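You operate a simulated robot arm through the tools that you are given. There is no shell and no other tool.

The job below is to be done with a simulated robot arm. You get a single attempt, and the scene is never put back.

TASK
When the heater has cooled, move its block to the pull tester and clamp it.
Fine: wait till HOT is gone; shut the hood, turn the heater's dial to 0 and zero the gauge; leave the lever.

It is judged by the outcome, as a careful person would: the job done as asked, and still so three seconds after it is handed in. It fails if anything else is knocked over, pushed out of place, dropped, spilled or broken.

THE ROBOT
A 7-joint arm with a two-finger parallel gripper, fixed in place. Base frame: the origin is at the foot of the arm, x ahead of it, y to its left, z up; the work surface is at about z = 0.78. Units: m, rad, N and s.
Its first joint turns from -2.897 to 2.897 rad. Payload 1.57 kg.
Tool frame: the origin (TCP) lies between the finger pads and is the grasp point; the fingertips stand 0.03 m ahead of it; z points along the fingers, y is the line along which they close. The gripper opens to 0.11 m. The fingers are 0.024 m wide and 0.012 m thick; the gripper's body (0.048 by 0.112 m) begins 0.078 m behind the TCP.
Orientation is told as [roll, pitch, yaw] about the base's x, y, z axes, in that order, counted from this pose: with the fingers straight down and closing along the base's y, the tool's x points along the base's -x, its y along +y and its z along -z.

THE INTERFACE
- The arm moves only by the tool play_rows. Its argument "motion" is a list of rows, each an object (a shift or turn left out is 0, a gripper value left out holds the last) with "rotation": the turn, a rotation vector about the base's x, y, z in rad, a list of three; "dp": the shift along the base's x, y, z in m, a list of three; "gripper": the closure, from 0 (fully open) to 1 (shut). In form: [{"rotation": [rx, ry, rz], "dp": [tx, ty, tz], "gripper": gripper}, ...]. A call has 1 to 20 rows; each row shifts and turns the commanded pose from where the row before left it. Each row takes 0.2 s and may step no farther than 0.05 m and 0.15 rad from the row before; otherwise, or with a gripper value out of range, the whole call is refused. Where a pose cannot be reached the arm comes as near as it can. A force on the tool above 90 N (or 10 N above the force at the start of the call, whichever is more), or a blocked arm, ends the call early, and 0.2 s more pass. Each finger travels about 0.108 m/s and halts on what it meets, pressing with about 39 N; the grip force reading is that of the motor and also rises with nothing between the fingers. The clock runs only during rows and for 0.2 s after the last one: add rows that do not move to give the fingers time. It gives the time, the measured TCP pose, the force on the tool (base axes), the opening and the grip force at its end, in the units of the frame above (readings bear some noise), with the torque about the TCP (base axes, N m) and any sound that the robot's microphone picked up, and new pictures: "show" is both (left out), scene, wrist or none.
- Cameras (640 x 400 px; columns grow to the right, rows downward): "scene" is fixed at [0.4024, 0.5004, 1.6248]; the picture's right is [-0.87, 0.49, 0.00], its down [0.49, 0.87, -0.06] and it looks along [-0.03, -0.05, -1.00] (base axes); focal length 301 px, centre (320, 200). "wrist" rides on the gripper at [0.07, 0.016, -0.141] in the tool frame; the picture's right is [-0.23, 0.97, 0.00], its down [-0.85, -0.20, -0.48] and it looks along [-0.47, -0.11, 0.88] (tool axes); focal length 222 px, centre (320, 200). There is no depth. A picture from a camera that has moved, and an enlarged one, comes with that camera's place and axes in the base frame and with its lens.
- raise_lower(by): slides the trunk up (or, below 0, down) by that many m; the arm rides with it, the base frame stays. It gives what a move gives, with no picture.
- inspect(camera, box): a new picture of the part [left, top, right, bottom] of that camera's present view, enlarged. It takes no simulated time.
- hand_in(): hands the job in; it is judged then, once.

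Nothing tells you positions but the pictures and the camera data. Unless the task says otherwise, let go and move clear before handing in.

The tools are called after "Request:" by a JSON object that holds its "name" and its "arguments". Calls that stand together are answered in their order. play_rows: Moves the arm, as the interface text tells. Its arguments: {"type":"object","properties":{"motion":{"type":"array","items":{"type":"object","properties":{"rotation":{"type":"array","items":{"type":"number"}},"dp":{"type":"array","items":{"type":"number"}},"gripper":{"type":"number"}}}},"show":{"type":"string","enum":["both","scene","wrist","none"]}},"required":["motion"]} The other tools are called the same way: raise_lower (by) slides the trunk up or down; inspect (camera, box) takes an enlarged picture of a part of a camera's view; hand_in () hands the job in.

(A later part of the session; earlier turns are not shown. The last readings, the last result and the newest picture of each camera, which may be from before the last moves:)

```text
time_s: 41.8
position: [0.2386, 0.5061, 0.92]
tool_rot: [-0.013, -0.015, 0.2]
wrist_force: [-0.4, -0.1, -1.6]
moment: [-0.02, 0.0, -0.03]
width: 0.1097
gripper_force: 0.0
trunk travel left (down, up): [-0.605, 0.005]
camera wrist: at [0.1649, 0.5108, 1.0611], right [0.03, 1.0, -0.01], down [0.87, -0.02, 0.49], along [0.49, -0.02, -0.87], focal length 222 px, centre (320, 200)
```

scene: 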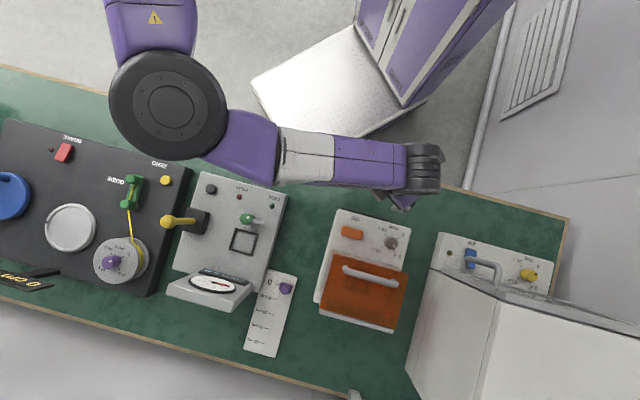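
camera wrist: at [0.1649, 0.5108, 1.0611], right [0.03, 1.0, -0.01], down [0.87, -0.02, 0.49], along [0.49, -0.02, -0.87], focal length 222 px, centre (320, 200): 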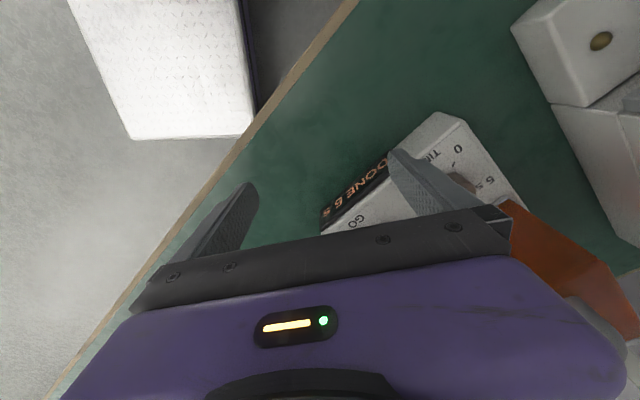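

The arm has passed under the bracket, and the heater's display now reads "DONE 5 s" — HOT is gone. I'll get a good look at the heater and its hood.

Request:
{"name": "play_rows", "arguments": {"motion": [{"rotation": [0, 0, 0.13], "dp": [-0.01, -0.005, 0.02]}, {"rotation": [0, 0, 0.13], "dp": [-0.01, -0.005, 0.02]}, {"rotation": [0, 0, 0.13], "dp": [-0.01, -0.005, 0.02]}, {"rotation": [0, 0, 0.13], "dp": [-0.01, -0.005, 0.02]}, {}]}}

```text
time_s: 43.0
position: [0.1993, 0.4872, 1.0005]
tool_rot: [-0.012, -0.015, 0.719]
wrist_force: [-0.5, 0.3, 0.2]
moment: [-0.04, -0.01, 0.04]
width: 0.1101
gripper_force: 0.1
trunk travel left (down, up): [-0.605, 0.005]
camera wrist: at [0.1337, 0.4537, 1.1409], right [-0.47, 0.88, -0.01], down [0.76, 0.41, 0.49], along [0.44, 0.23, -0.87], focal length 222 px, centre (320, 200)
```

scene: 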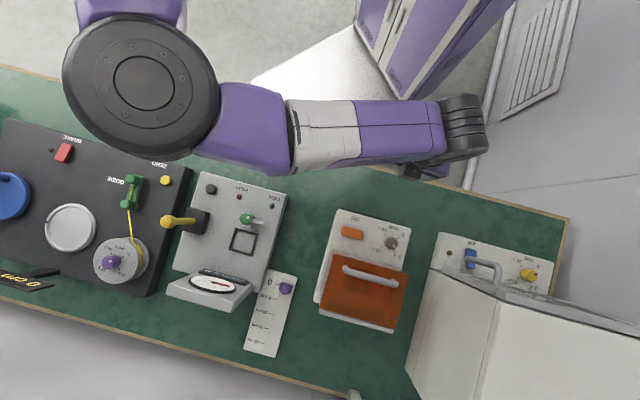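
wrist: 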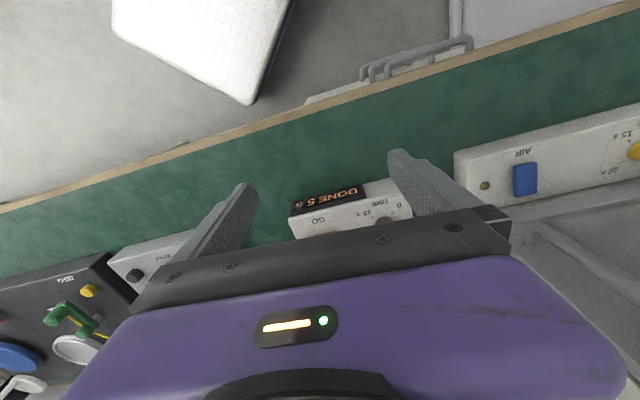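

Request:
{"name": "play_rows", "arguments": {"motion": [{"rotation": [0, 0, -0.14], "dp": [0.015, 0.012, 0.01]}, {"rotation": [0, 0, -0.14], "dp": [0.015, 0.012, 0.01]}, {"rotation": [0, 0, -0.14], "dp": [0.015, 0.012, 0.01]}, {"rotation": [0, 0, -0.14], "dp": [0.015, 0.012, 0.01]}, {"rotation": [0, 0, -0.14], "dp": [0.015, 0.012, 0.01]}, {"rotation": [0, 0, -0.14], "dp": [0.015, 0.012, 0.01]}, {"rotation": [0, 0, -0.14], "dp": [0.015, 0.012, 0.01]}, {"rotation": [0, 0, -0.14], "dp": [0.015, 0.012, 0]}, {"rotation": [0, 0, -0.14], "dp": [0.015, 0.012, 0]}, {"rotation": [0, 0, -0.14], "dp": [0.015, 0.012, 0]}, {"rotation": [0, 0, -0.12], "dp": [0.015, 0.012, 0]}, {}]}}

```text
time_s: 45.6
position: [0.3605, 0.6153, 1.0596]
tool_rot: [-0.031, -0.019, -0.803]
wrist_force: [0.5, 0.4, -0.2]
moment: [0.0, 0.0, -0.02]
width: 0.1102
gripper_force: 0.1
trunk travel left (down, up): [-0.605, 0.005]
camera wrist: at [0.3246, 0.681, 1.1999], right [0.86, 0.51, -0.03], down [0.46, -0.74, 0.5], along [0.24, -0.44, -0.86], focal length 222 px, centre (320, 200)
```

scene: 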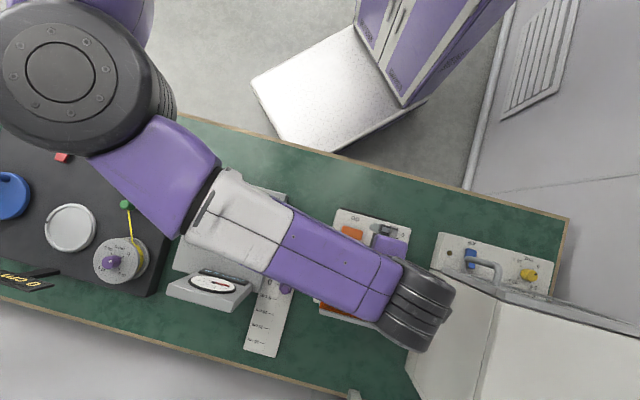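
wrist: 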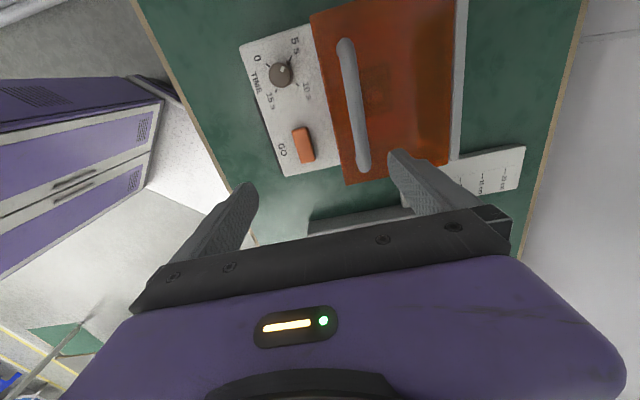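

The hood's handle is a bar about z≈0.955 near the control side. I'll tilt to get a side view so I can see where the hood hinges.

Request:
{"name": "play_rows", "arguments": {"motion": [{"dp": [0.02, -0.01, 0], "rotation": [0.09, 0.087, 0]}, {"dp": [0.02, -0.01, 0], "rotation": [0.09, 0.087, 0]}, {"dp": [0.02, -0.01, 0], "rotation": [0.09, 0.087, 0]}, {"dp": [0.02, -0.01, 0], "rotation": [0.09, 0.087, 0]}, {"dp": [0.02, -0.005, 0], "rotation": [0.09, 0.087, 0]}, {"dp": [0.02, 0, 0], "rotation": [0.09, 0.087, 0]}, {"rotation": [0.09, 0.087, 0]}, {"rotation": [0.09, 0.087, 0]}, {}]}}

```text
time_s: 47.6
position: [0.4839, 0.5746, 1.07]
tool_rot: [-0.009, 0.987, -0.797]
wrist_force: [-0.4, -0.6, -0.7]
moment: [0.02, 0.03, 0.05]
width: 0.11
gripper_force: 0.1
trunk travel left (down, up): [-0.605, 0.005]
camera wrist: at [0.5521, 0.5299, 1.2065], right [0.78, 0.59, -0.19], down [0.47, -0.76, -0.45], along [-0.41, 0.26, -0.87], focal length 222 px, centre (320, 200)
```

scene: 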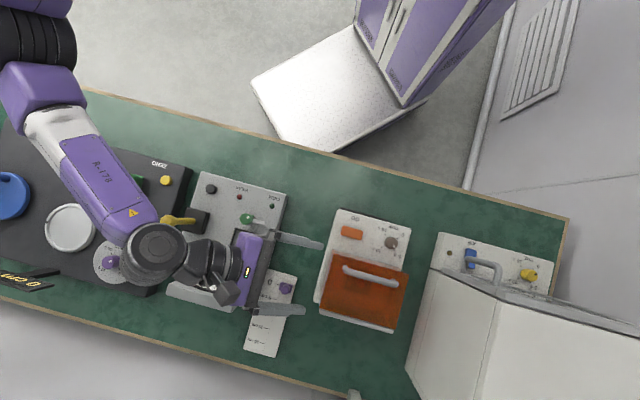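
wrist: 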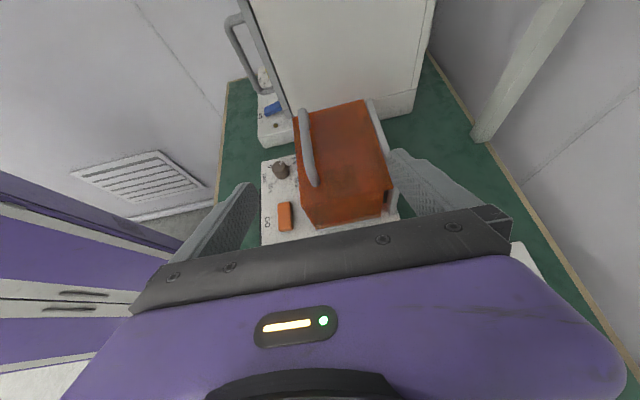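

Request:
{"name": "inspect", "arguments": {"camera": "wrist", "box": [240, 80, 420, 240]}}

Request:
{"name": "inspect", "arguments": {"camera": "wrist", "box": [200, 0, 450, 160]}}

Request:
{"name": "inspect", "arguments": {"camera": "scene", "box": [310, 200, 420, 340]}}

```text
2.50 times, centred on (330, 160) of wrist
camera zoom: at [0.5521, 0.5299, 1.2065], right [0.78, 0.59, -0.19], down [0.47, -0.76, -0.45], along [-0.41, 0.26, -0.87], focal length 555 px, centre (295, 300)
```

zoom: 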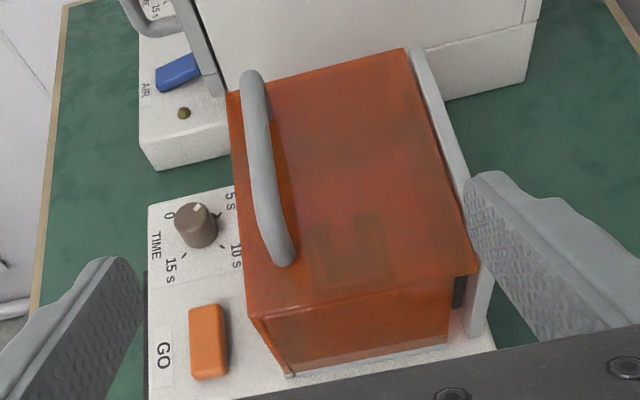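

```text
2.50 times, centred on (325, 80) of wrist
camera zoom: at [0.5521, 0.5299, 1.2065], right [0.78, 0.59, -0.19], down [0.47, -0.76, -0.45], along [-0.41, 0.26, -0.87], focal length 555 px, centre (308, 500)
```

zoom: 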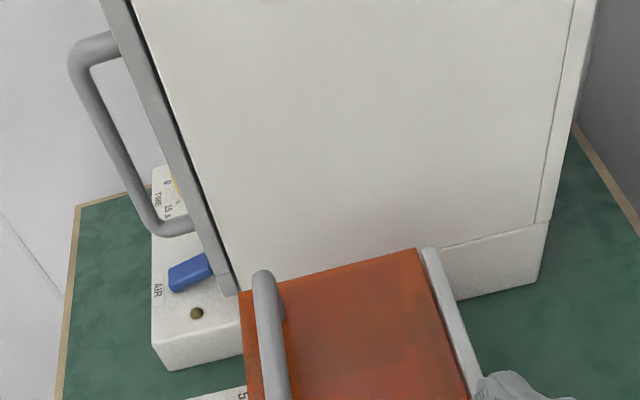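

```text
2.86 times, centred on (365, 270) of scene
camera zoom: at [0.4024, 0.5004, 1.6248], right [-0.87, 0.49, 0.0], down [0.49, 0.87, -0.06], along [-0.03, -0.05, -1.0], focal length 860 px, centre (191, 0)
```

zoom: 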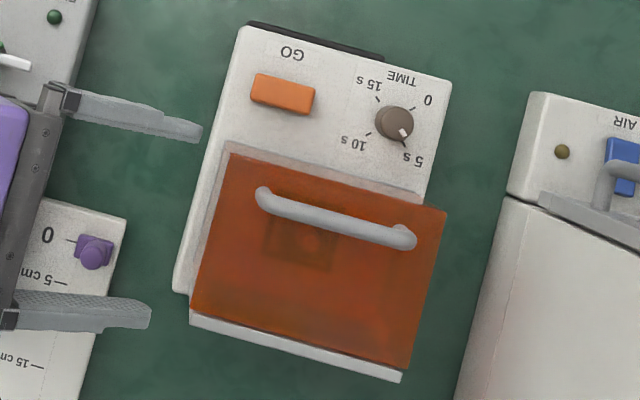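

The hood is a box hinged at the top of its back plate, with the handle about 2.4 cm from its near edge. I'll straighten the tool and go above the handle, fingers straddling the bar.

Request:
{"name": "play_rows", "arguments": {"motion": [{"rotation": [-0.09, -0.087, 0]}, {"rotation": [-0.09, -0.087, 0]}, {"dp": [-0.02, 0.015, 0], "rotation": [-0.09, -0.087, 0]}, {"dp": [-0.02, 0.015, 0], "rotation": [-0.09, -0.087, 0]}, {"dp": [-0.02, 0.015, 0], "rotation": [-0.09, -0.087, 0]}, {"dp": [-0.02, 0.015, 0], "rotation": [-0.09, -0.087, 0]}, {"dp": [-0.02, 0.015, 0], "rotation": [-0.09, -0.087, 0]}, {"dp": [-0.017, 0.02, -0.01], "rotation": [-0.07, -0.067, 0]}, {}]}}

```text
time_s: 49.6
position: [0.3651, 0.669, 1.0605]
tool_rot: [-0.011, 0.012, -0.799]
wrist_force: [0.4, -0.1, -0.3]
moment: [0.02, 0.0, 0.01]
width: 0.1102
gripper_force: 0.0
trunk travel left (down, up): [-0.605, 0.005]
camera wrist: at [0.331, 0.7318, 1.203], right [0.86, 0.52, -0.01], down [0.46, -0.75, 0.47], along [0.23, -0.41, -0.88], focal length 222 px, centre (320, 200)
```

scene: 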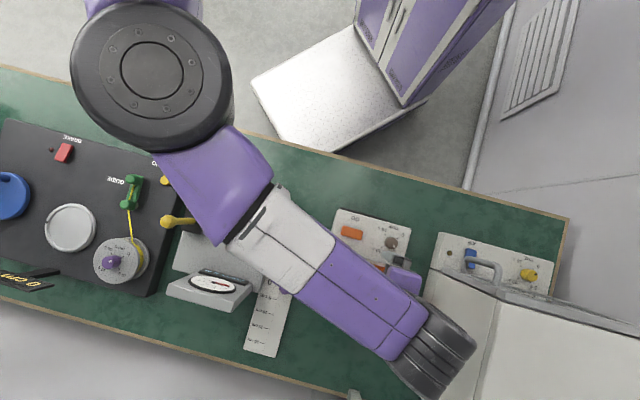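
wrist: 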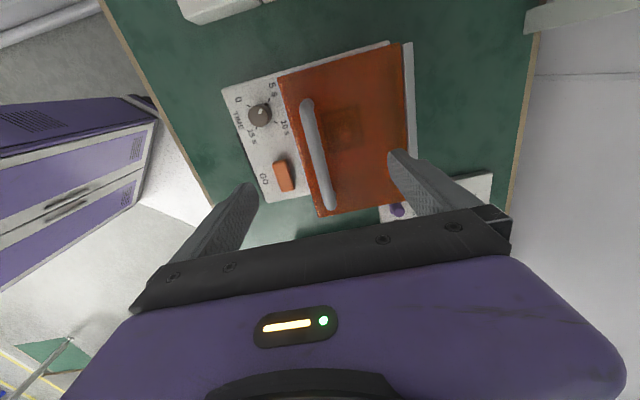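

Request:
{"name": "play_rows", "arguments": {"motion": [{"dp": [0.001, 0.0, -0.03]}, {"dp": [0.001, 0.0, -0.025]}, {"dp": [0, 0.0, -0.02]}, {}], "show": "wrist"}}

Request:
{"name": "inspect", "arguments": {"camera": "wrist", "box": [220, 60, 460, 220]}}

```text
time_s: 50.6
position: [0.369, 0.6695, 0.9858]
tool_rot: [-0.011, 0.012, -0.8]
wrist_force: [-0.7, -0.4, 0.0]
moment: [0.01, 0.0, -0.02]
width: 0.1098
gripper_force: 0.0
trunk travel left (down, up): [-0.605, 0.005]
camera wrist: at [0.3346, 0.7313, 1.1278], right [0.86, 0.52, -0.01], down [0.46, -0.75, 0.47], along [0.23, -0.41, -0.88], focal length 222 px, centre (320, 200)
```

wrist: 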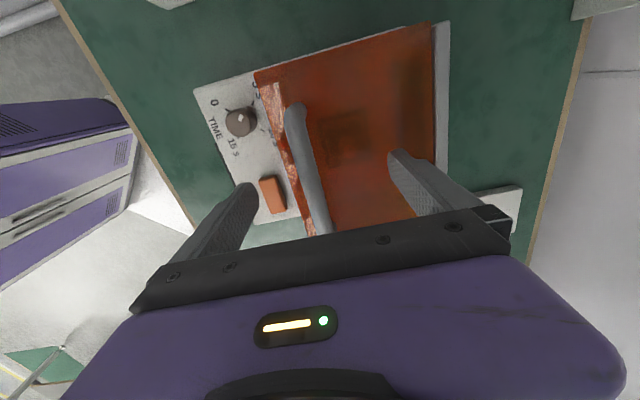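

```text
2.50 times, centred on (340, 140) of wrist
camera zoom: at [0.3346, 0.7313, 1.1278], right [0.86, 0.52, -0.01], down [0.46, -0.75, 0.47], along [0.23, -0.41, -0.88], focal length 555 px, centre (270, 350)
```

zoom: 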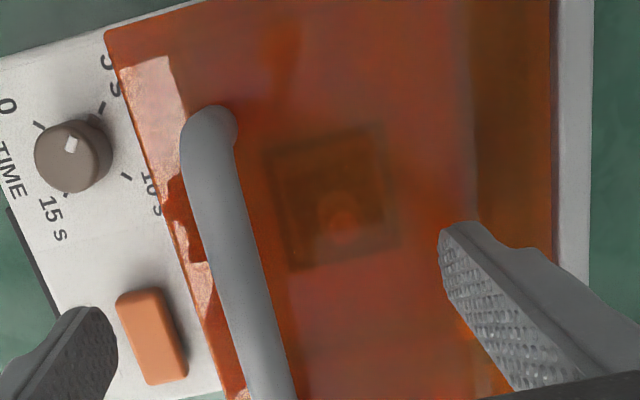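

Request:
{"name": "play_rows", "arguments": {"motion": [{"dp": [-0.005, -0.005, -0.006], "gripper": 0.5}, {"dp": [0, 0.0, -0.006], "gripper": 0.75}, {"gripper": 0.8}, {"gripper": 0.8}], "show": "wrist"}}

```text
time_s: 51.6
position: [0.3665, 0.6657, 0.9752]
tool_rot: [-0.008, 0.011, -0.802]
wrist_force: [8.9, 3.6, 20.3]
moment: [0.29, -0.73, 0.04]
width: 0.0302
gripper_force: 5.0
trunk travel left (down, up): [-0.605, 0.005]
camera wrist: at [0.3312, 0.7265, 1.1178], right [0.86, 0.51, -0.01], down [0.46, -0.75, 0.47], along [0.23, -0.41, -0.88], focal length 222 px, centre (320, 200)
```

wrist: 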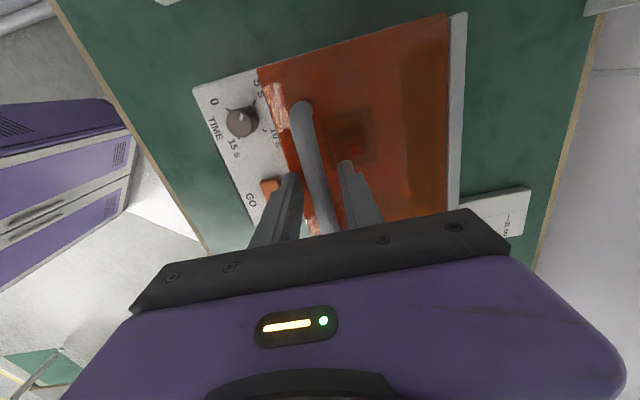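

Request:
{"name": "play_rows", "arguments": {"motion": [{"dp": [0, 0, 0.005]}, {"dp": [0, 0, 0.005], "gripper": 0.8}, {"gripper": 0.85}, {"gripper": 0.92}, {"gripper": 0.92}], "show": "wrist"}}

Request:
{"name": "inspect", "arguments": {"camera": "wrist", "box": [240, 80, 400, 240]}}

```text
time_s: 52.8
position: [0.3657, 0.6646, 0.9834]
tool_rot: [-0.012, 0.011, -0.801]
wrist_force: [8.3, 7.5, -2.7]
moment: [0.04, 0.05, 0.12]
width: 0.0179
gripper_force: 4.9
trunk travel left (down, up): [-0.605, 0.005]
camera wrist: at [0.3305, 0.7262, 1.1254], right [0.86, 0.51, -0.01], down [0.46, -0.75, 0.47], along [0.23, -0.41, -0.88], focal length 222 px, centre (320, 200)
```

wrist: 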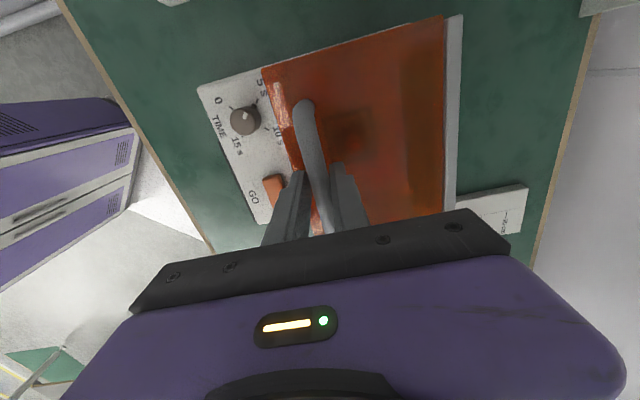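

```text
2.50 times, centred on (320, 160) of wrist
camera zoom: at [0.3305, 0.7262, 1.1254], right [0.86, 0.51, -0.01], down [0.46, -0.75, 0.47], along [0.23, -0.41, -0.88], focal length 555 px, centre (320, 300)
```

zoom: 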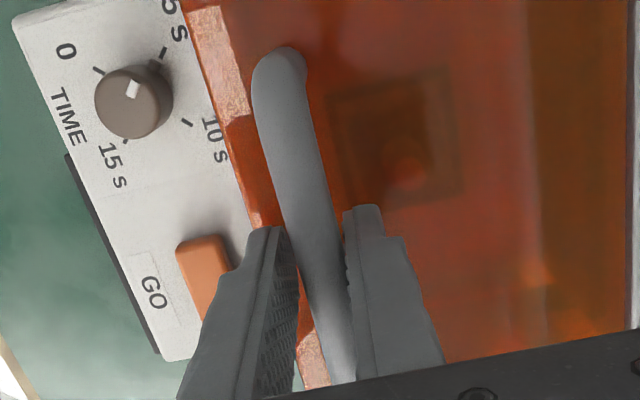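

The bar (≈17 mm) is between the fingers. I'll grip it and begin lifting the hood on an arc about its rear hinge, checking forces.

Request:
{"name": "play_rows", "arguments": {"motion": [{"dp": [0.003, 0.003, 0], "gripper": 1.0}, {"gripper": 1.0}, {"dp": [0.004, 0.004, 0.0085], "rotation": [-0.03, 0.031, 0]}, {"dp": [0.004, 0.004, 0.0085], "rotation": [-0.03, 0.031, 0]}, {}], "show": "wrist"}}

```text
time_s: 54.0
position: [0.3719, 0.6744, 1.001]
tool_rot: [-0.103, 0.012, -0.8]
wrist_force: [-12.1, -29.3, 13.1]
moment: [0.01, 0.24, 0.6]
width: 0.0137
gripper_force: 30.2
trunk travel left (down, up): [-0.605, 0.005]
camera wrist: at [0.347, 0.7436, 1.1414], right [0.85, 0.51, -0.1], down [0.49, -0.72, 0.49], along [0.17, -0.47, -0.87], focal length 222 px, centre (320, 200)
```

wrist: 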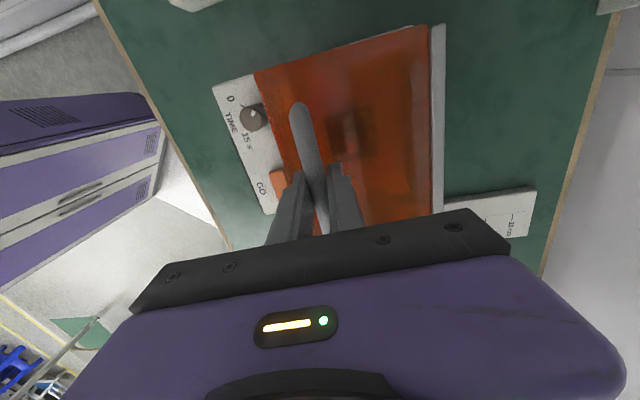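

Request:
{"name": "play_rows", "arguments": {"motion": [{"dp": [-0.003, -0.003, 0.003]}, {"dp": [0.001, 0.001, 0.008], "rotation": [-0.03, 0.031, 0]}, {}], "show": "wrist"}}

```text
time_s: 54.8
position: [0.3772, 0.6746, 1.011]
tool_rot: [-0.136, 0.011, -0.805]
wrist_force: [12.4, 27.8, -21.4]
moment: [0.32, 0.18, 0.76]
width: 0.014
gripper_force: 30.6
trunk travel left (down, up): [-0.605, 0.005]
camera wrist: at [0.355, 0.7488, 1.1491], right [0.85, 0.51, -0.14], down [0.5, -0.71, 0.49], along [0.15, -0.49, -0.86], focal length 222 px, centre (320, 200)
```

wrist: 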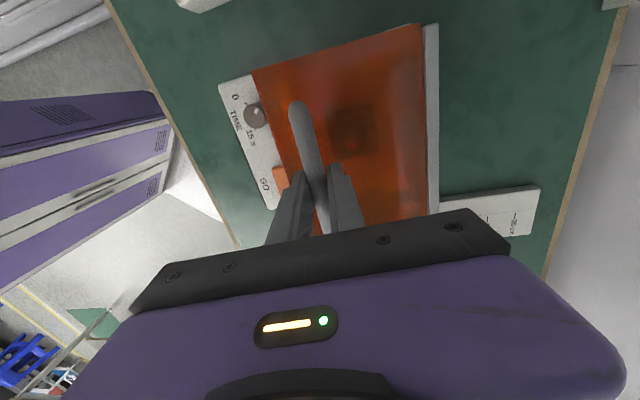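

Request:
{"name": "play_rows", "arguments": {"motion": [{"dp": [0.0047, 0.0045, 0.006], "rotation": [-0.03, 0.031, 0]}, {"dp": [0.0047, 0.0045, 0.006], "rotation": [-0.03, 0.031, 0]}, {}], "show": "none"}}

```text
time_s: 55.6
position: [0.3758, 0.6576, 1.0266]
tool_rot: [-0.232, 0.011, -0.804]
wrist_force: [-0.5, -0.5, 0.8]
moment: [-0.01, -0.01, 0.0]
width: 0.0001
gripper_force: 21.2
out of reach, approached as far as the arm can: row 1, 2
trunk travel left (down, up): [-0.605, 0.005]
```

Request:
{"name": "play_rows", "arguments": {"motion": [{"dp": [0, 0, 0.02], "gripper": 0.8}, {}]}}

```text
time_s: 56.2
position: [0.3762, 0.6581, 1.0467]
tool_rot: [-0.231, 0.012, -0.803]
wrist_force: [0.8, -0.9, -0.7]
moment: [-0.01, -0.01, 0.0]
width: 0.0222
gripper_force: 0.0
trunk travel left (down, up): [-0.605, 0.005]
camera wrist: at [0.3639, 0.7411, 1.1817], right [0.84, 0.5, -0.22], down [0.54, -0.68, 0.5], along [0.1, -0.54, -0.84], focal length 222 px, centre (320, 200)
```

scene: 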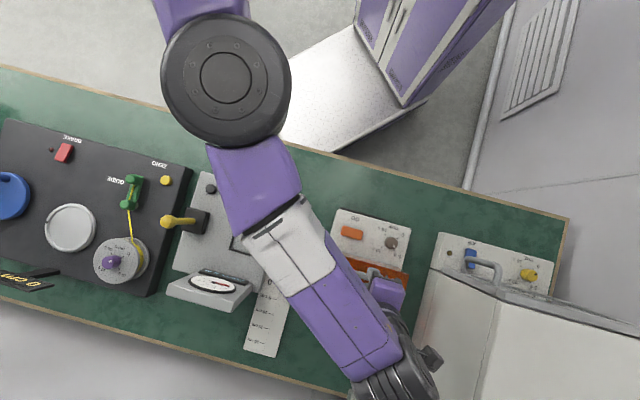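
wrist: 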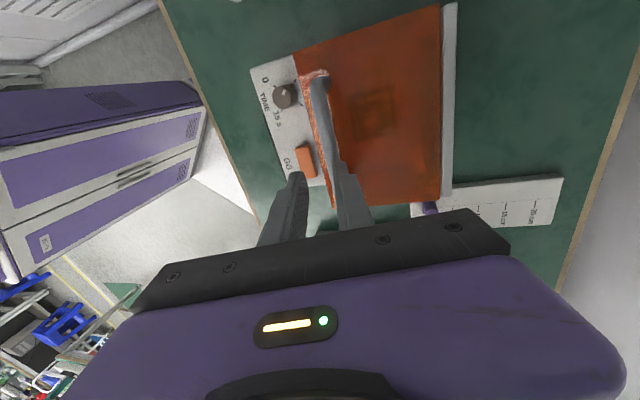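

The hood closed again when the grip slipped (that lean was out of reach). I'll straighten the tool to vertical and retry without leaning, using only the finger tips on the bar.

Request:
{"name": "play_rows", "arguments": {"motion": [{"dp": [0, 0, 0.02], "rotation": [0.085, -0.087, 0], "gripper": 0.6}, {"dp": [0, 0, 0], "rotation": [0.085, -0.087, 0], "gripper": 0.6}, {"dp": [-0.005, 0.004, 0], "gripper": 0.6}, {"dp": [-0.004, 0.004, 0], "gripper": 0.6}, {}], "show": "wrist"}}

```text
time_s: 57.4
position: [0.3676, 0.6667, 1.0652]
tool_rot: [0.013, 0.012, -0.801]
wrist_force: [-0.7, -0.1, -0.3]
moment: [-0.01, 0.0, 0.0]
width: 0.0439
gripper_force: 0.0
trunk travel left (down, up): [-0.605, 0.005]
camera wrist: at [0.3311, 0.726, 1.2092], right [0.86, 0.51, 0.01], down [0.45, -0.76, 0.46], along [0.25, -0.39, -0.89], focal length 222 px, centre (320, 200)
```

wrist: 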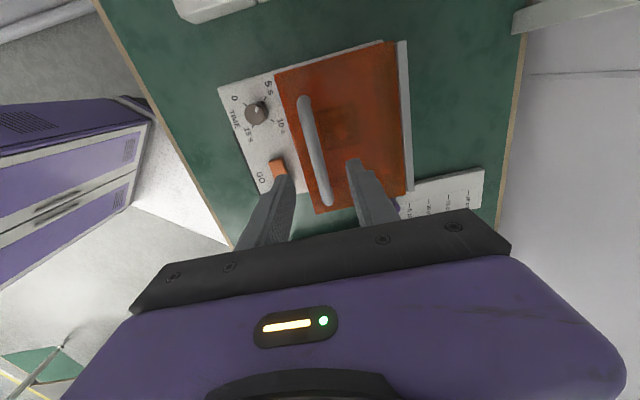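

Request:
{"name": "play_rows", "arguments": {"motion": [{"dp": [0, 0, -0.03]}, {"dp": [0, 0, -0.03]}, {"dp": [0, 0, -0.013]}, {"gripper": 0.8}, {"gripper": 1.0}, {"gripper": 1.0}, {}], "show": "wrist"}}

```text
time_s: 59.0
position: [0.3664, 0.6658, 0.9929]
tool_rot: [0.011, 0.013, -0.8]
wrist_force: [-7.1, -11.7, 0.7]
moment: [-0.53, -0.2, 0.71]
width: 0.0135
gripper_force: 30.3
trunk travel left (down, up): [-0.605, 0.005]
camera wrist: at [0.3296, 0.7249, 1.1356], right [0.86, 0.52, 0.01], down [0.45, -0.76, 0.47], along [0.25, -0.39, -0.88], focal length 222 px, centre (320, 200)
```

wrist: 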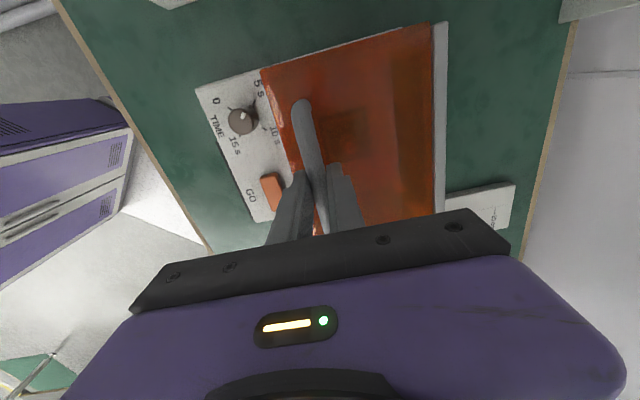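

Request:
{"name": "play_rows", "arguments": {"motion": [{"dp": [0.002, 0.002, 0.009]}, {"dp": [0.0037, 0.0035, 0.0094]}, {}], "show": "none"}}

```text
time_s: 59.8
position: [0.3743, 0.6731, 1.013]
tool_rot: [0.015, 0.013, -0.799]
wrist_force: [-6.6, -8.7, 3.5]
moment: [0.26, 0.46, 0.73]
width: 0.0137
gripper_force: 30.2
trunk travel left (down, up): [-0.605, 0.005]
```

Request:
{"name": "play_rows", "arguments": {"motion": [{"dp": [0.0042, 0.0041, 0.008]}, {"dp": [0.0046, 0.0044, 0.008]}, {}], "show": "none"}}

```text
time_s: 60.6
position: [0.3826, 0.6816, 1.0282]
tool_rot: [0.016, 0.014, -0.798]
wrist_force: [-8.1, -4.0, 4.0]
moment: [-0.07, 0.11, 0.69]
width: 0.0138
gripper_force: 29.7
trunk travel left (down, up): [-0.605, 0.005]
```

Request:
{"name": "play_rows", "arguments": {"motion": [{"dp": [0.0053, 0.0051, 0.007]}, {"dp": [0.0056, 0.0054, 0.0066]}, {}], "show": "none"}}

Request:
{"name": "play_rows", "arguments": {"motion": [{"dp": [0.0061, 0.0059, 0.0058]}, {"dp": [0.0064, 0.0062, 0.0047]}, {}], "show": "both"}}

```text
time_s: 61.4
position: [0.3929, 0.692, 1.0412]
tool_rot: [0.016, 0.013, -0.799]
wrist_force: [-10.2, 1.3, 3.6]
moment: [0.09, 0.23, 0.75]
width: 0.0137
gripper_force: 30.5
trunk travel left (down, up): [-0.605, 0.005]
```

```text
time_s: 62.2
position: [0.4068, 0.7022, 1.0513]
tool_rot: [0.014, 0.013, -0.799]
wrist_force: [-10.9, 4.0, 3.3]
moment: [-0.27, -0.16, 0.72]
width: 0.0136
gripper_force: 30.1
trunk travel left (down, up): [-0.605, 0.005]
camera wrist: at [0.369, 0.7627, 1.1945], right [0.86, 0.52, 0.01], down [0.45, -0.76, 0.46], along [0.25, -0.39, -0.89], focal length 222 px, centre (320, 200)
```

scene: 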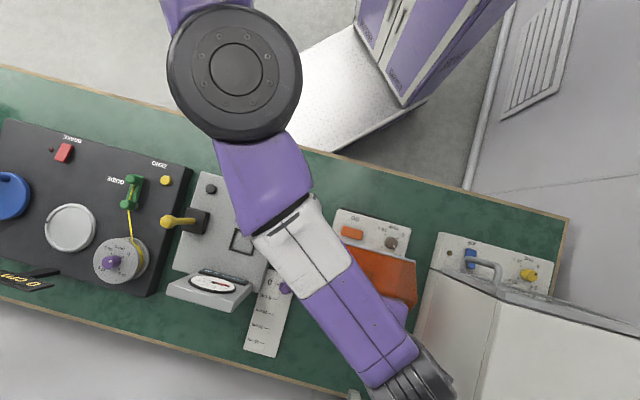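
wrist: 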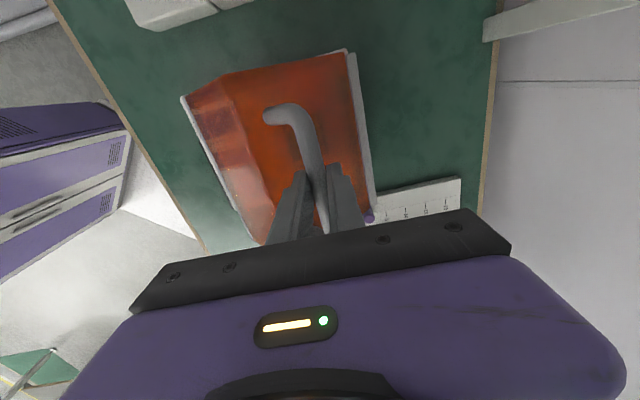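

Request:
{"name": "play_rows", "arguments": {"motion": [{"dp": [0.0067, 0.0065, 0.0038]}, {"dp": [0.0068, 0.0066, 0.0031]}, {"dp": [0.0071, 0.0068, 0.0022]}, {"dp": [0.0071, 0.0069, 0.0013]}, {}], "show": "none"}}

Request:
{"name": "play_rows", "arguments": {"motion": [{"dp": [0.0072, 0.007, 0.0004]}, {"dp": [0.0072, 0.007, -0.0004]}, {"dp": [0.0071, 0.0068, -0.0013]}, {"dp": [0.0071, 0.0068, -0.0022]}, {}], "show": "both"}}

```text
time_s: 63.4
position: [0.4308, 0.7064, 1.0619]
tool_rot: [0.015, 0.014, -0.799]
wrist_force: [-16.2, 13.3, -1.1]
moment: [0.22, 0.29, 0.74]
width: 0.0139
gripper_force: 30.6
out of reach, approached as far as the arm can: row 2, 3, 4
trunk travel left (down, up): [-0.605, 0.005]
```

```text
time_s: 64.6
position: [0.4552, 0.7011, 1.0582]
tool_rot: [0.015, 0.012, -0.8]
wrist_force: [-14.0, 9.2, 13.6]
moment: [0.12, 0.16, 0.75]
width: 0.0136
gripper_force: 30.2
out of reach, approached as far as the arm can: row 1, 2, 3, 4
trunk travel left (down, up): [-0.605, 0.005]
camera wrist: at [0.4176, 0.7596, 1.2011], right [0.86, 0.52, 0.01], down [0.45, -0.76, 0.46], along [0.25, -0.39, -0.89], focal length 222 px, centre (320, 200)
```

scene: 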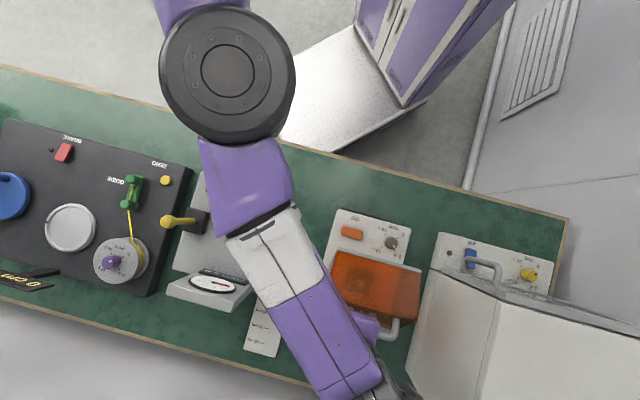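
wrist: 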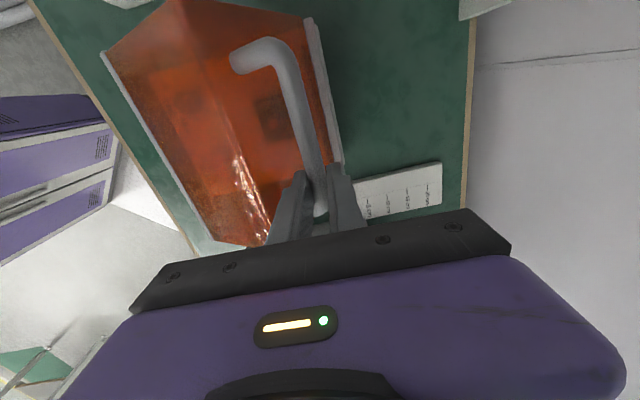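

The hood is about 60° open, but the wrist is at its reach limit. I'll lean the gripper body back toward the robot (fingers forward) to gain reach and continue the arc.

Request:
{"name": "play_rows", "arguments": {"motion": [{"rotation": [0.035, -0.036, 0]}, {"rotation": [0.035, -0.036, 0]}, {}], "show": "none"}}

```text
time_s: 65.4
position: [0.4556, 0.7012, 1.0566]
tool_rot: [0.116, 0.013, -0.8]
wrist_force: [-9.8, 5.8, 9.2]
moment: [-0.14, -0.06, 0.66]
width: 0.0137
gripper_force: 30.2
trunk travel left (down, up): [-0.605, 0.005]
```

Request:
{"name": "play_rows", "arguments": {"motion": [{"dp": [0.0012, 0.006, 0.0006], "rotation": [0.0486, -0.0504, 0]}, {"dp": [0.0012, 0.006, 0.0004], "rotation": [0.0486, -0.0504, 0]}, {"dp": [0.0012, 0.006, 0.0002], "rotation": [0.0486, -0.0504, 0]}, {}], "show": "none"}}

```text
time_s: 66.4
position: [0.4609, 0.7159, 1.0568]
tool_rot: [0.326, 0.008, -0.799]
wrist_force: [13.5, -13.2, -9.4]
moment: [-0.31, -0.29, 0.66]
width: 0.0143
gripper_force: 30.5
trunk travel left (down, up): [-0.605, 0.005]
```

Request:
{"name": "play_rows", "arguments": {"motion": [{"dp": [0.004, 0.006, -0.0002], "rotation": [0.0486, -0.0504, 0]}, {"dp": [0.004, 0.006, -0.0006], "rotation": [0.0486, -0.0504, 0]}, {"dp": [0.004, 0.006, -0.001], "rotation": [0.0486, -0.0504, 0]}, {}], "show": "both"}}

```text
time_s: 67.4
position: [0.4709, 0.7349, 1.0546]
tool_rot: [0.533, 0.008, -0.796]
wrist_force: [4.1, -21.4, -10.0]
moment: [-1.07, 0.23, 0.76]
width: 0.0137
gripper_force: 29.8
trunk travel left (down, up): [-0.605, 0.005]
camera wrist: at [0.3809, 0.7439, 1.1865], right [0.76, 0.42, 0.49], down [0.3, -0.9, 0.3], along [0.57, -0.08, -0.82], focal length 222 px, centre (320, 200)
```

scene: 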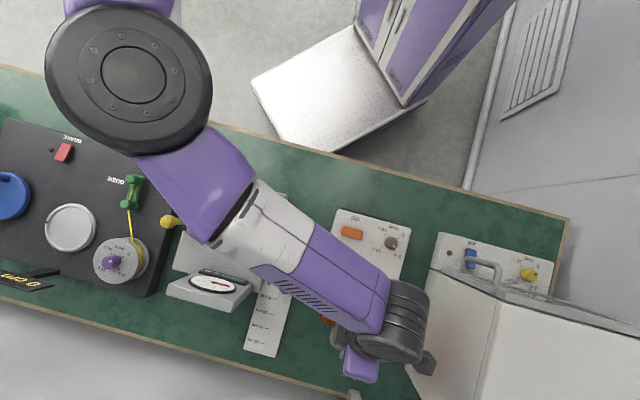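
wrist: 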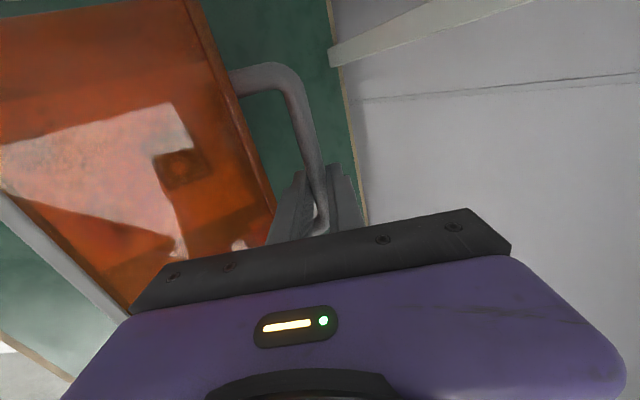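

Request:
{"name": "play_rows", "arguments": {"motion": [{"dp": [0.0042, 0.0056, -0.0015], "rotation": [0.02, -0.021, 0]}, {"dp": [0.0042, 0.0056, -0.002], "rotation": [0.02, -0.021, 0]}, {"dp": [0.0042, 0.0056, -0.0025], "rotation": [0.02, -0.021, 0]}, {}], "show": "none"}}

```text
time_s: 68.0
position: [0.4712, 0.7356, 1.0544]
tool_rot: [0.553, -0.006, -0.795]
wrist_force: [-3.9, -55.6, 41.8]
moment: [-4.73, 3.09, 2.24]
width: 0.0132
gripper_force: 29.8
trunk travel left (down, up): [-0.605, 0.005]
stopped in row 2: the force on the tool passed its limit at 99 N (the readings are from after the stop); the commanded pose is now the measured one
```

Request:
{"name": "play_rows", "arguments": {"motion": [{"dp": [-0.001, -0.002, 0.001]}, {}], "show": "both"}}

Request:
{"name": "inspect", "arguments": {"camera": "wrist", "box": [0, 0, 380, 260]}}

Request:
{"name": "inspect", "arguments": {"camera": "scene", "box": [310, 200, 450, 400]}}

```text
time_s: 68.5
position: [0.4705, 0.7359, 1.0538]
tool_rot: [0.559, -0.004, -0.796]
wrist_force: [-7.1, -42.9, 38.6]
moment: [-4.84, 1.87, 1.57]
width: 0.0134
gripper_force: 29.7
trunk travel left (down, up): [-0.605, 0.005]
camera wrist: at [0.3776, 0.7432, 1.1837], right [0.75, 0.42, 0.52], down [0.3, -0.91, 0.3], along [0.59, -0.07, -0.8], focal length 222 px, centre (320, 200)
```

scene: 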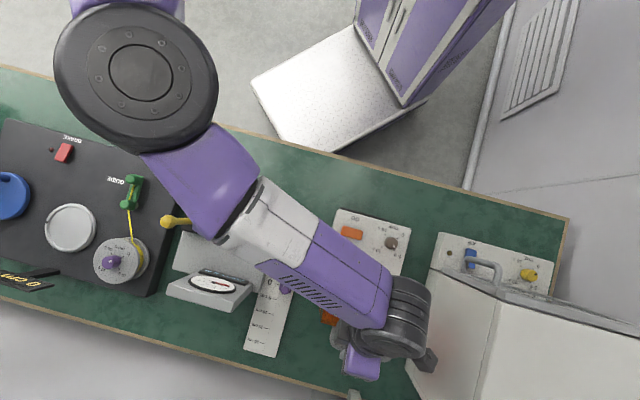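
wrist: 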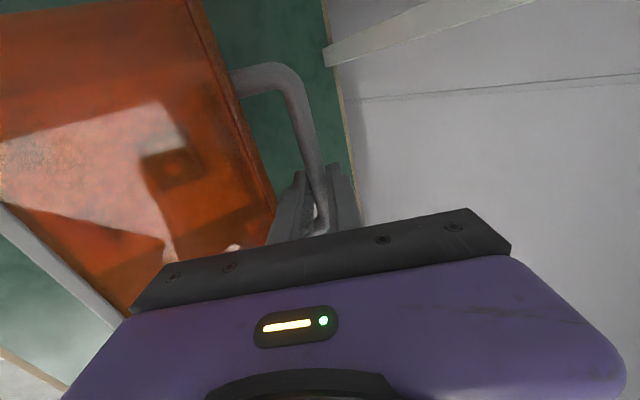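

```text
1.54 times, centred on (190, 130) of wrist
camera zoom: at [0.3776, 0.7432, 1.1837], right [0.75, 0.42, 0.52], down [0.3, -0.91, 0.3], along [0.59, -0.07, -0.8], focal length 342 px, centre (520, 308)
```

zoom: 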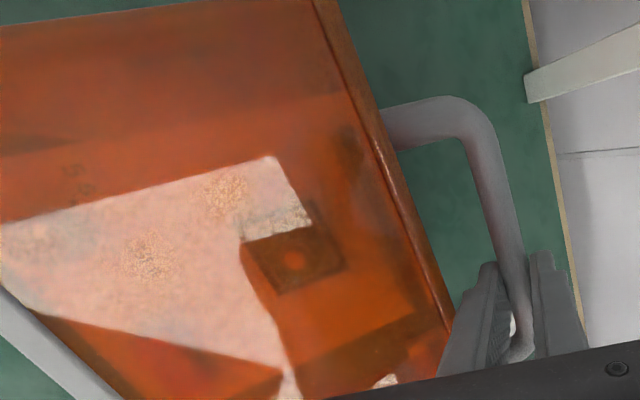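

```text
2.00 times, centred on (380, 300) of scene
camera zoom: at [0.4024, 0.5004, 1.6248], right [-0.87, 0.49, 0.0], down [0.49, 0.87, -0.06], along [-0.03, -0.05, -1.0], focal length 602 px, centre (200, 0)
```

zoom: 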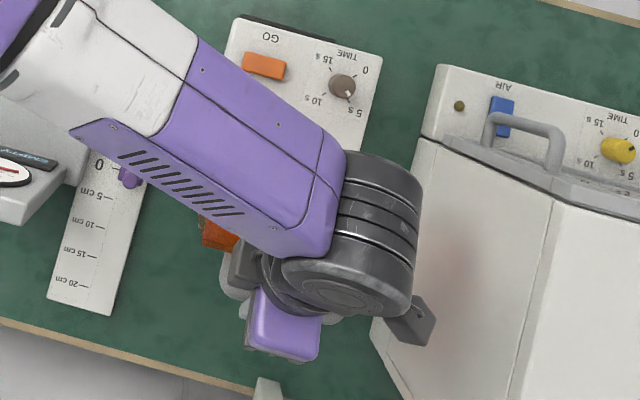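

The palm is now pressing on the hood's near wall. I'll reduce the lean a bit, then continue.

Request:
{"name": "play_rows", "arguments": {"motion": [{"rotation": [-0.035, 0.036, 0], "dp": [0.0005, 0.0005, 0.0003]}, {"rotation": [-0.035, 0.036, 0], "dp": [0.0005, 0.0005, 0.0003]}, {"rotation": [-0.035, 0.036, 0], "dp": [0.0005, 0.0005, 0.0003]}, {}], "show": "none"}}

```text
time_s: 69.5
position: [0.4747, 0.7402, 1.0541]
tool_rot: [0.408, 0.001, -0.795]
wrist_force: [10.8, -5.2, 6.0]
moment: [-0.19, -0.45, 0.31]
width: 0.014
gripper_force: 29.8
trunk travel left (down, up): [-0.605, 0.005]
```

Request:
{"name": "play_rows", "arguments": {"motion": [{"dp": [0.0044, 0.0043, -0.0016]}, {"dp": [0.0044, 0.0043, -0.002]}, {}], "show": "none"}}

```text
time_s: 70.3
position: [0.4812, 0.7472, 1.0498]
tool_rot: [0.403, -0.001, -0.794]
wrist_force: [3.5, -19.6, 10.6]
moment: [-1.51, 0.52, 0.73]
width: 0.0136
gripper_force: 30.1
trunk travel left (down, up): [-0.605, 0.005]
```

Request:
{"name": "play_rows", "arguments": {"motion": [{"dp": [0.003, 0.003, -0.0008], "rotation": [-0.035, 0.036, 0]}, {"dp": [0.004, 0.004, -0.0018], "rotation": [-0.035, 0.036, 0]}, {"dp": [0.004, 0.004, -0.002], "rotation": [-0.02, 0.021, 0]}, {}], "show": "wrist"}}

```text
time_s: 71.3
position: [0.4896, 0.7412, 1.043]
tool_rot: [0.279, 0.005, -0.791]
wrist_force: [-7.1, 17.8, 15.4]
moment: [-0.09, -0.14, 0.75]
width: 0.0141
gripper_force: 30.5
out of reach, approached as far as the arm can: row 2, 3
trunk travel left (down, up): [-0.605, 0.005]
camera wrist: at [0.4247, 0.7739, 1.184], right [0.83, 0.5, 0.27], down [0.37, -0.84, 0.4], along [0.42, -0.23, -0.88], focal length 222 px, centre (320, 200)
```

wrist: 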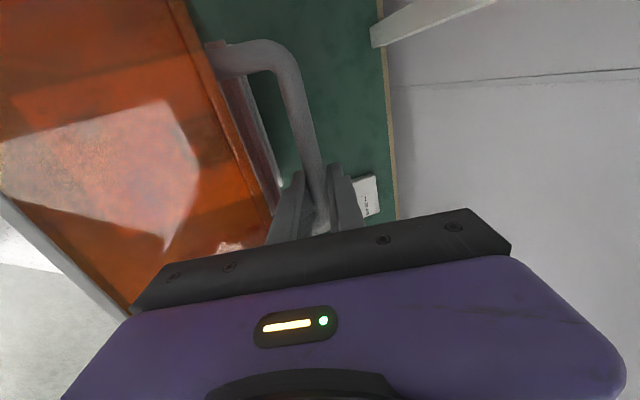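

Request:
{"name": "play_rows", "arguments": {"motion": [{"gripper": 0.7}, {"gripper": 0.7}, {}], "show": "wrist"}}

```text
time_s: 72.2
position: [0.4908, 0.7382, 1.0402]
tool_rot: [0.277, 0.0, -0.795]
wrist_force: [-4.8, 5.5, -2.7]
moment: [0.07, -0.05, -0.18]
width: 0.033
gripper_force: 0.0
trunk travel left (down, up): [-0.605, 0.005]
camera wrist: at [0.4263, 0.7725, 1.1811], right [0.83, 0.49, 0.26], down [0.37, -0.84, 0.41], along [0.42, -0.24, -0.87], focal length 222 px, centre (320, 200)
```

wrist: 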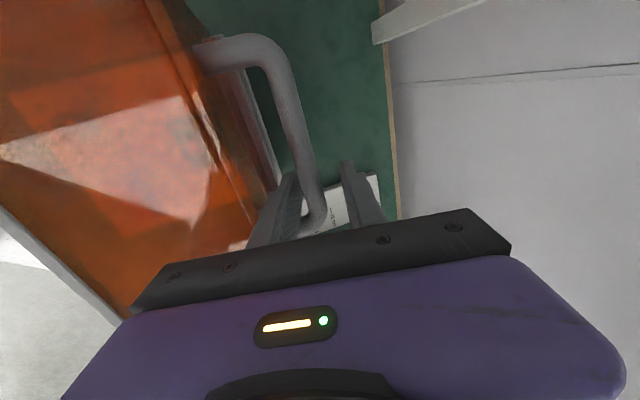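

Request:
{"name": "play_rows", "arguments": {"motion": [{"dp": [-0.004, -0.004, 0.001]}, {"dp": [-0.004, -0.004, 0.001]}, {}, {}], "show": "wrist"}}

```text
time_s: 73.2
position: [0.4848, 0.7307, 1.0434]
tool_rot: [0.278, 0.002, -0.795]
wrist_force: [-2.2, 1.5, -0.9]
moment: [0.01, 0.0, -0.11]
width: 0.0328
gripper_force: 0.1
trunk travel left (down, up): [-0.605, 0.005]
camera wrist: at [0.4187, 0.7649, 1.1846], right [0.83, 0.49, 0.27], down [0.37, -0.84, 0.4], along [0.42, -0.24, -0.87], focal length 222 px, centre (320, 200)
```

wrist: 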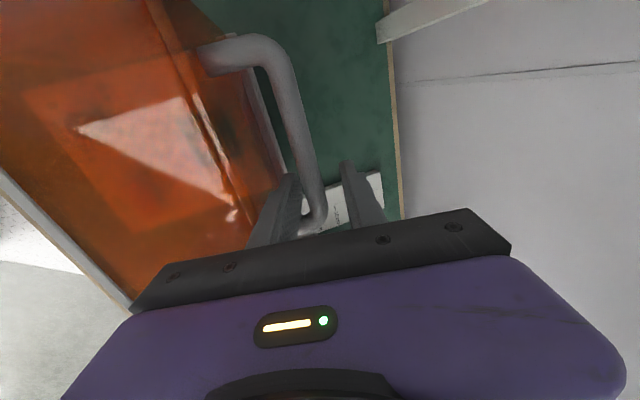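

The hood leans back on my finger (not yet over-centre) and I'm at a reach limit caused by the wrist position. I'll tilt the tool sideways (wrist toward the tester) while keeping the finger behind the bar, which gains reach.

Request:
{"name": "play_rows", "arguments": {"motion": [{"dp": [-0.001, 0.001, 0], "rotation": [0.072, 0.0695, 0]}, {"dp": [-0.001, 0.001, -0.001], "rotation": [0.072, 0.0695, 0]}, {"dp": [-0.001, 0.001, -0.001], "rotation": [0.072, 0.0695, 0]}, {"dp": [-0.001, 0.001, -0.001], "rotation": [0.072, 0.0695, 0]}, {}], "show": "both"}}

```text
time_s: 74.3
position: [0.479, 0.7344, 1.04]
tool_rot: [0.281, 0.403, -0.793]
wrist_force: [-0.7, 0.7, 0.0]
moment: [0.03, 0.01, 0.02]
width: 0.033
gripper_force: 0.0
trunk travel left (down, up): [-0.605, 0.005]
camera wrist: at [0.4563, 0.725, 1.1973], right [0.89, 0.43, 0.16], down [0.43, -0.9, 0.04], along [0.16, 0.04, -0.99], focal length 222 px, centre (320, 200)
```

scene: 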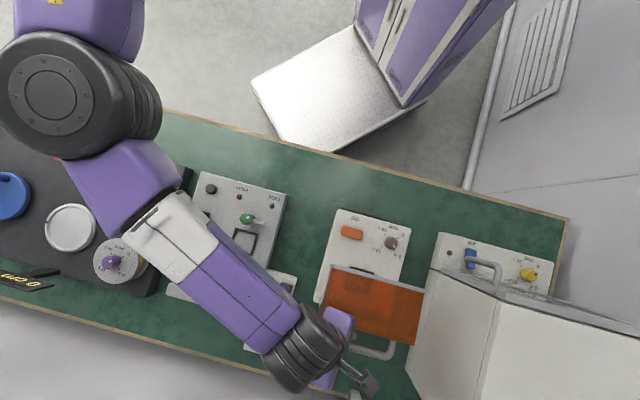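
wrist: 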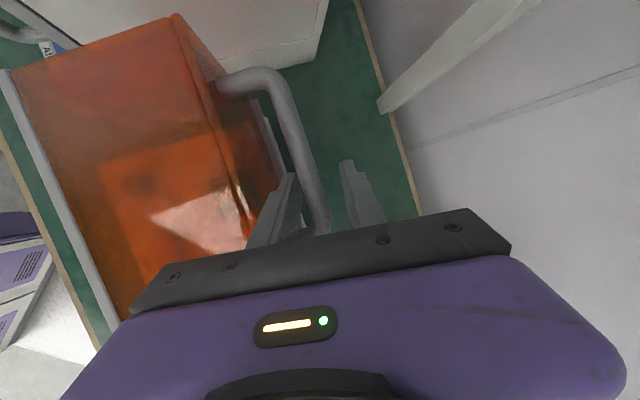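

Request:
{"name": "play_rows", "arguments": {"motion": [{"dp": [0.004, 0.005, -0.001], "rotation": [0.05, 0.0483, 0]}, {"dp": [0.005, 0.006, -0.001], "rotation": [0.05, 0.0483, 0]}, {"dp": [0.005, 0.006, -0.0015], "rotation": [0.05, 0.0483, 0]}, {"dp": [0.005, 0.006, -0.002]}, {}], "show": "both"}}

```text
time_s: 75.5
position: [0.4966, 0.7552, 1.0376]
tool_rot: [0.28, 0.609, -0.79]
wrist_force: [-6.0, -38.3, 37.5]
moment: [-4.84, 1.93, 5.73]
width: 0.048
gripper_force: 8.2
trunk travel left (down, up): [-0.605, 0.005]
camera wrist: at [0.496, 0.7226, 1.1933], right [0.9, 0.42, 0.09], down [0.43, -0.89, -0.16], along [0.02, 0.18, -0.98], focal length 222 px, centre (320, 200)
```

scene: 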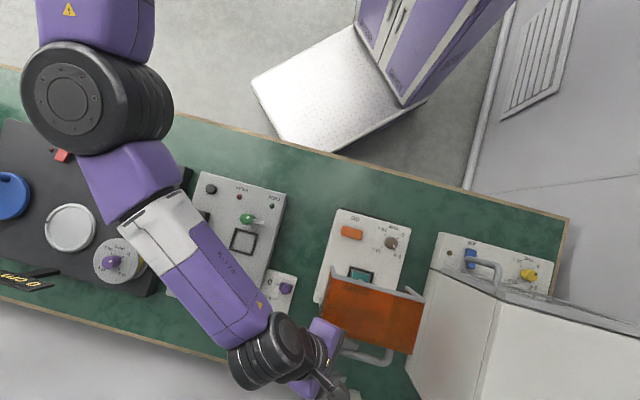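
wrist: 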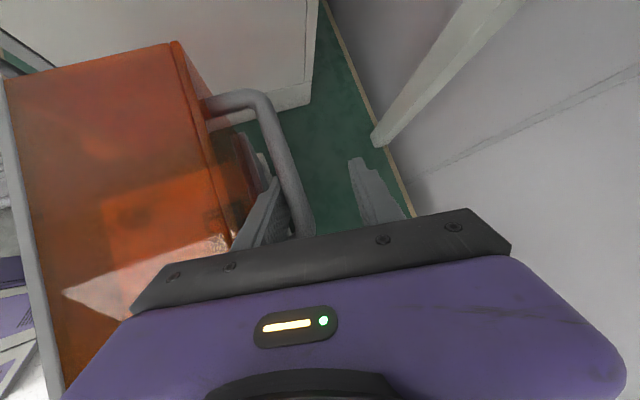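

Request:
{"name": "play_rows", "arguments": {"motion": [{"rotation": [-0.049, 0.05, 0], "dp": [-0.001, -0.001, 0.002]}, {"rotation": [-0.049, 0.05, 0], "dp": [0.001, 0.001, 0.001]}, {"rotation": [-0.049, 0.05, 0], "dp": [0.002, 0.002, 0.0]}, {}], "show": "wrist"}}

```text
time_s: 76.5
position: [0.5009, 0.7609, 1.0394]
tool_rot: [0.031, 0.601, -0.937]
wrist_force: [-5.5, -0.8, -2.1]
moment: [-0.18, -0.02, 0.1]
width: 0.037
gripper_force: 2.6
trunk travel left (down, up): [-0.605, 0.005]
camera wrist: at [0.523, 0.75, 1.196], right [0.91, 0.41, -0.1], down [0.4, -0.91, -0.09], along [-0.13, 0.04, -0.99], focal length 222 px, centre (320, 200)
```

wrist: 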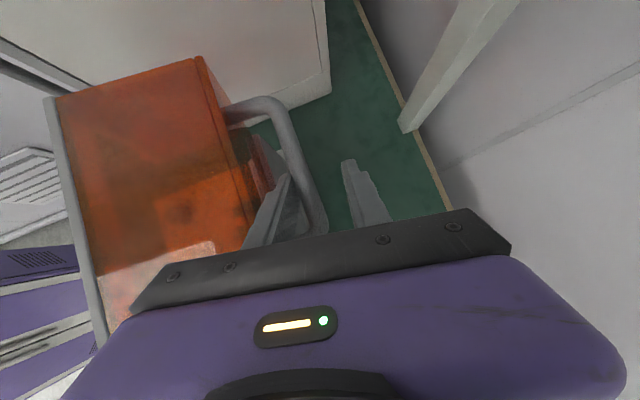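

Request:
{"name": "play_rows", "arguments": {"motion": [{"dp": [0.0055, 0.0053, -0.002]}, {"dp": [0.0055, 0.0053, -0.0025]}, {"dp": [0.0055, 0.0053, -0.003]}, {}], "show": "both"}}

```text
time_s: 77.5
position: [0.5004, 0.7618, 1.0388]
tool_rot: [0.029, 0.597, -0.936]
wrist_force: [-4.7, 2.1, 5.3]
moment: [-0.44, 0.17, 0.23]
width: 0.0352
gripper_force: 1.1
out of reach, approached as far as the arm can: row 1, 2, 3
trunk travel left (down, up): [-0.605, 0.005]
camera wrist: at [0.5227, 0.7498, 1.1956], right [0.91, 0.41, -0.1], down [0.4, -0.91, -0.09], along [-0.13, 0.04, -0.99], focal length 222 px, centre (320, 200)
```

scene: 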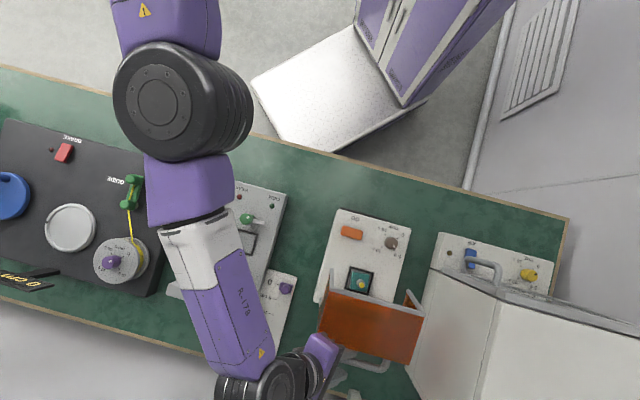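
wrist: 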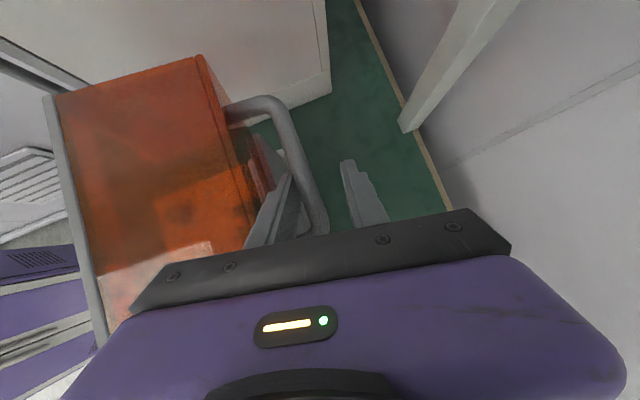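

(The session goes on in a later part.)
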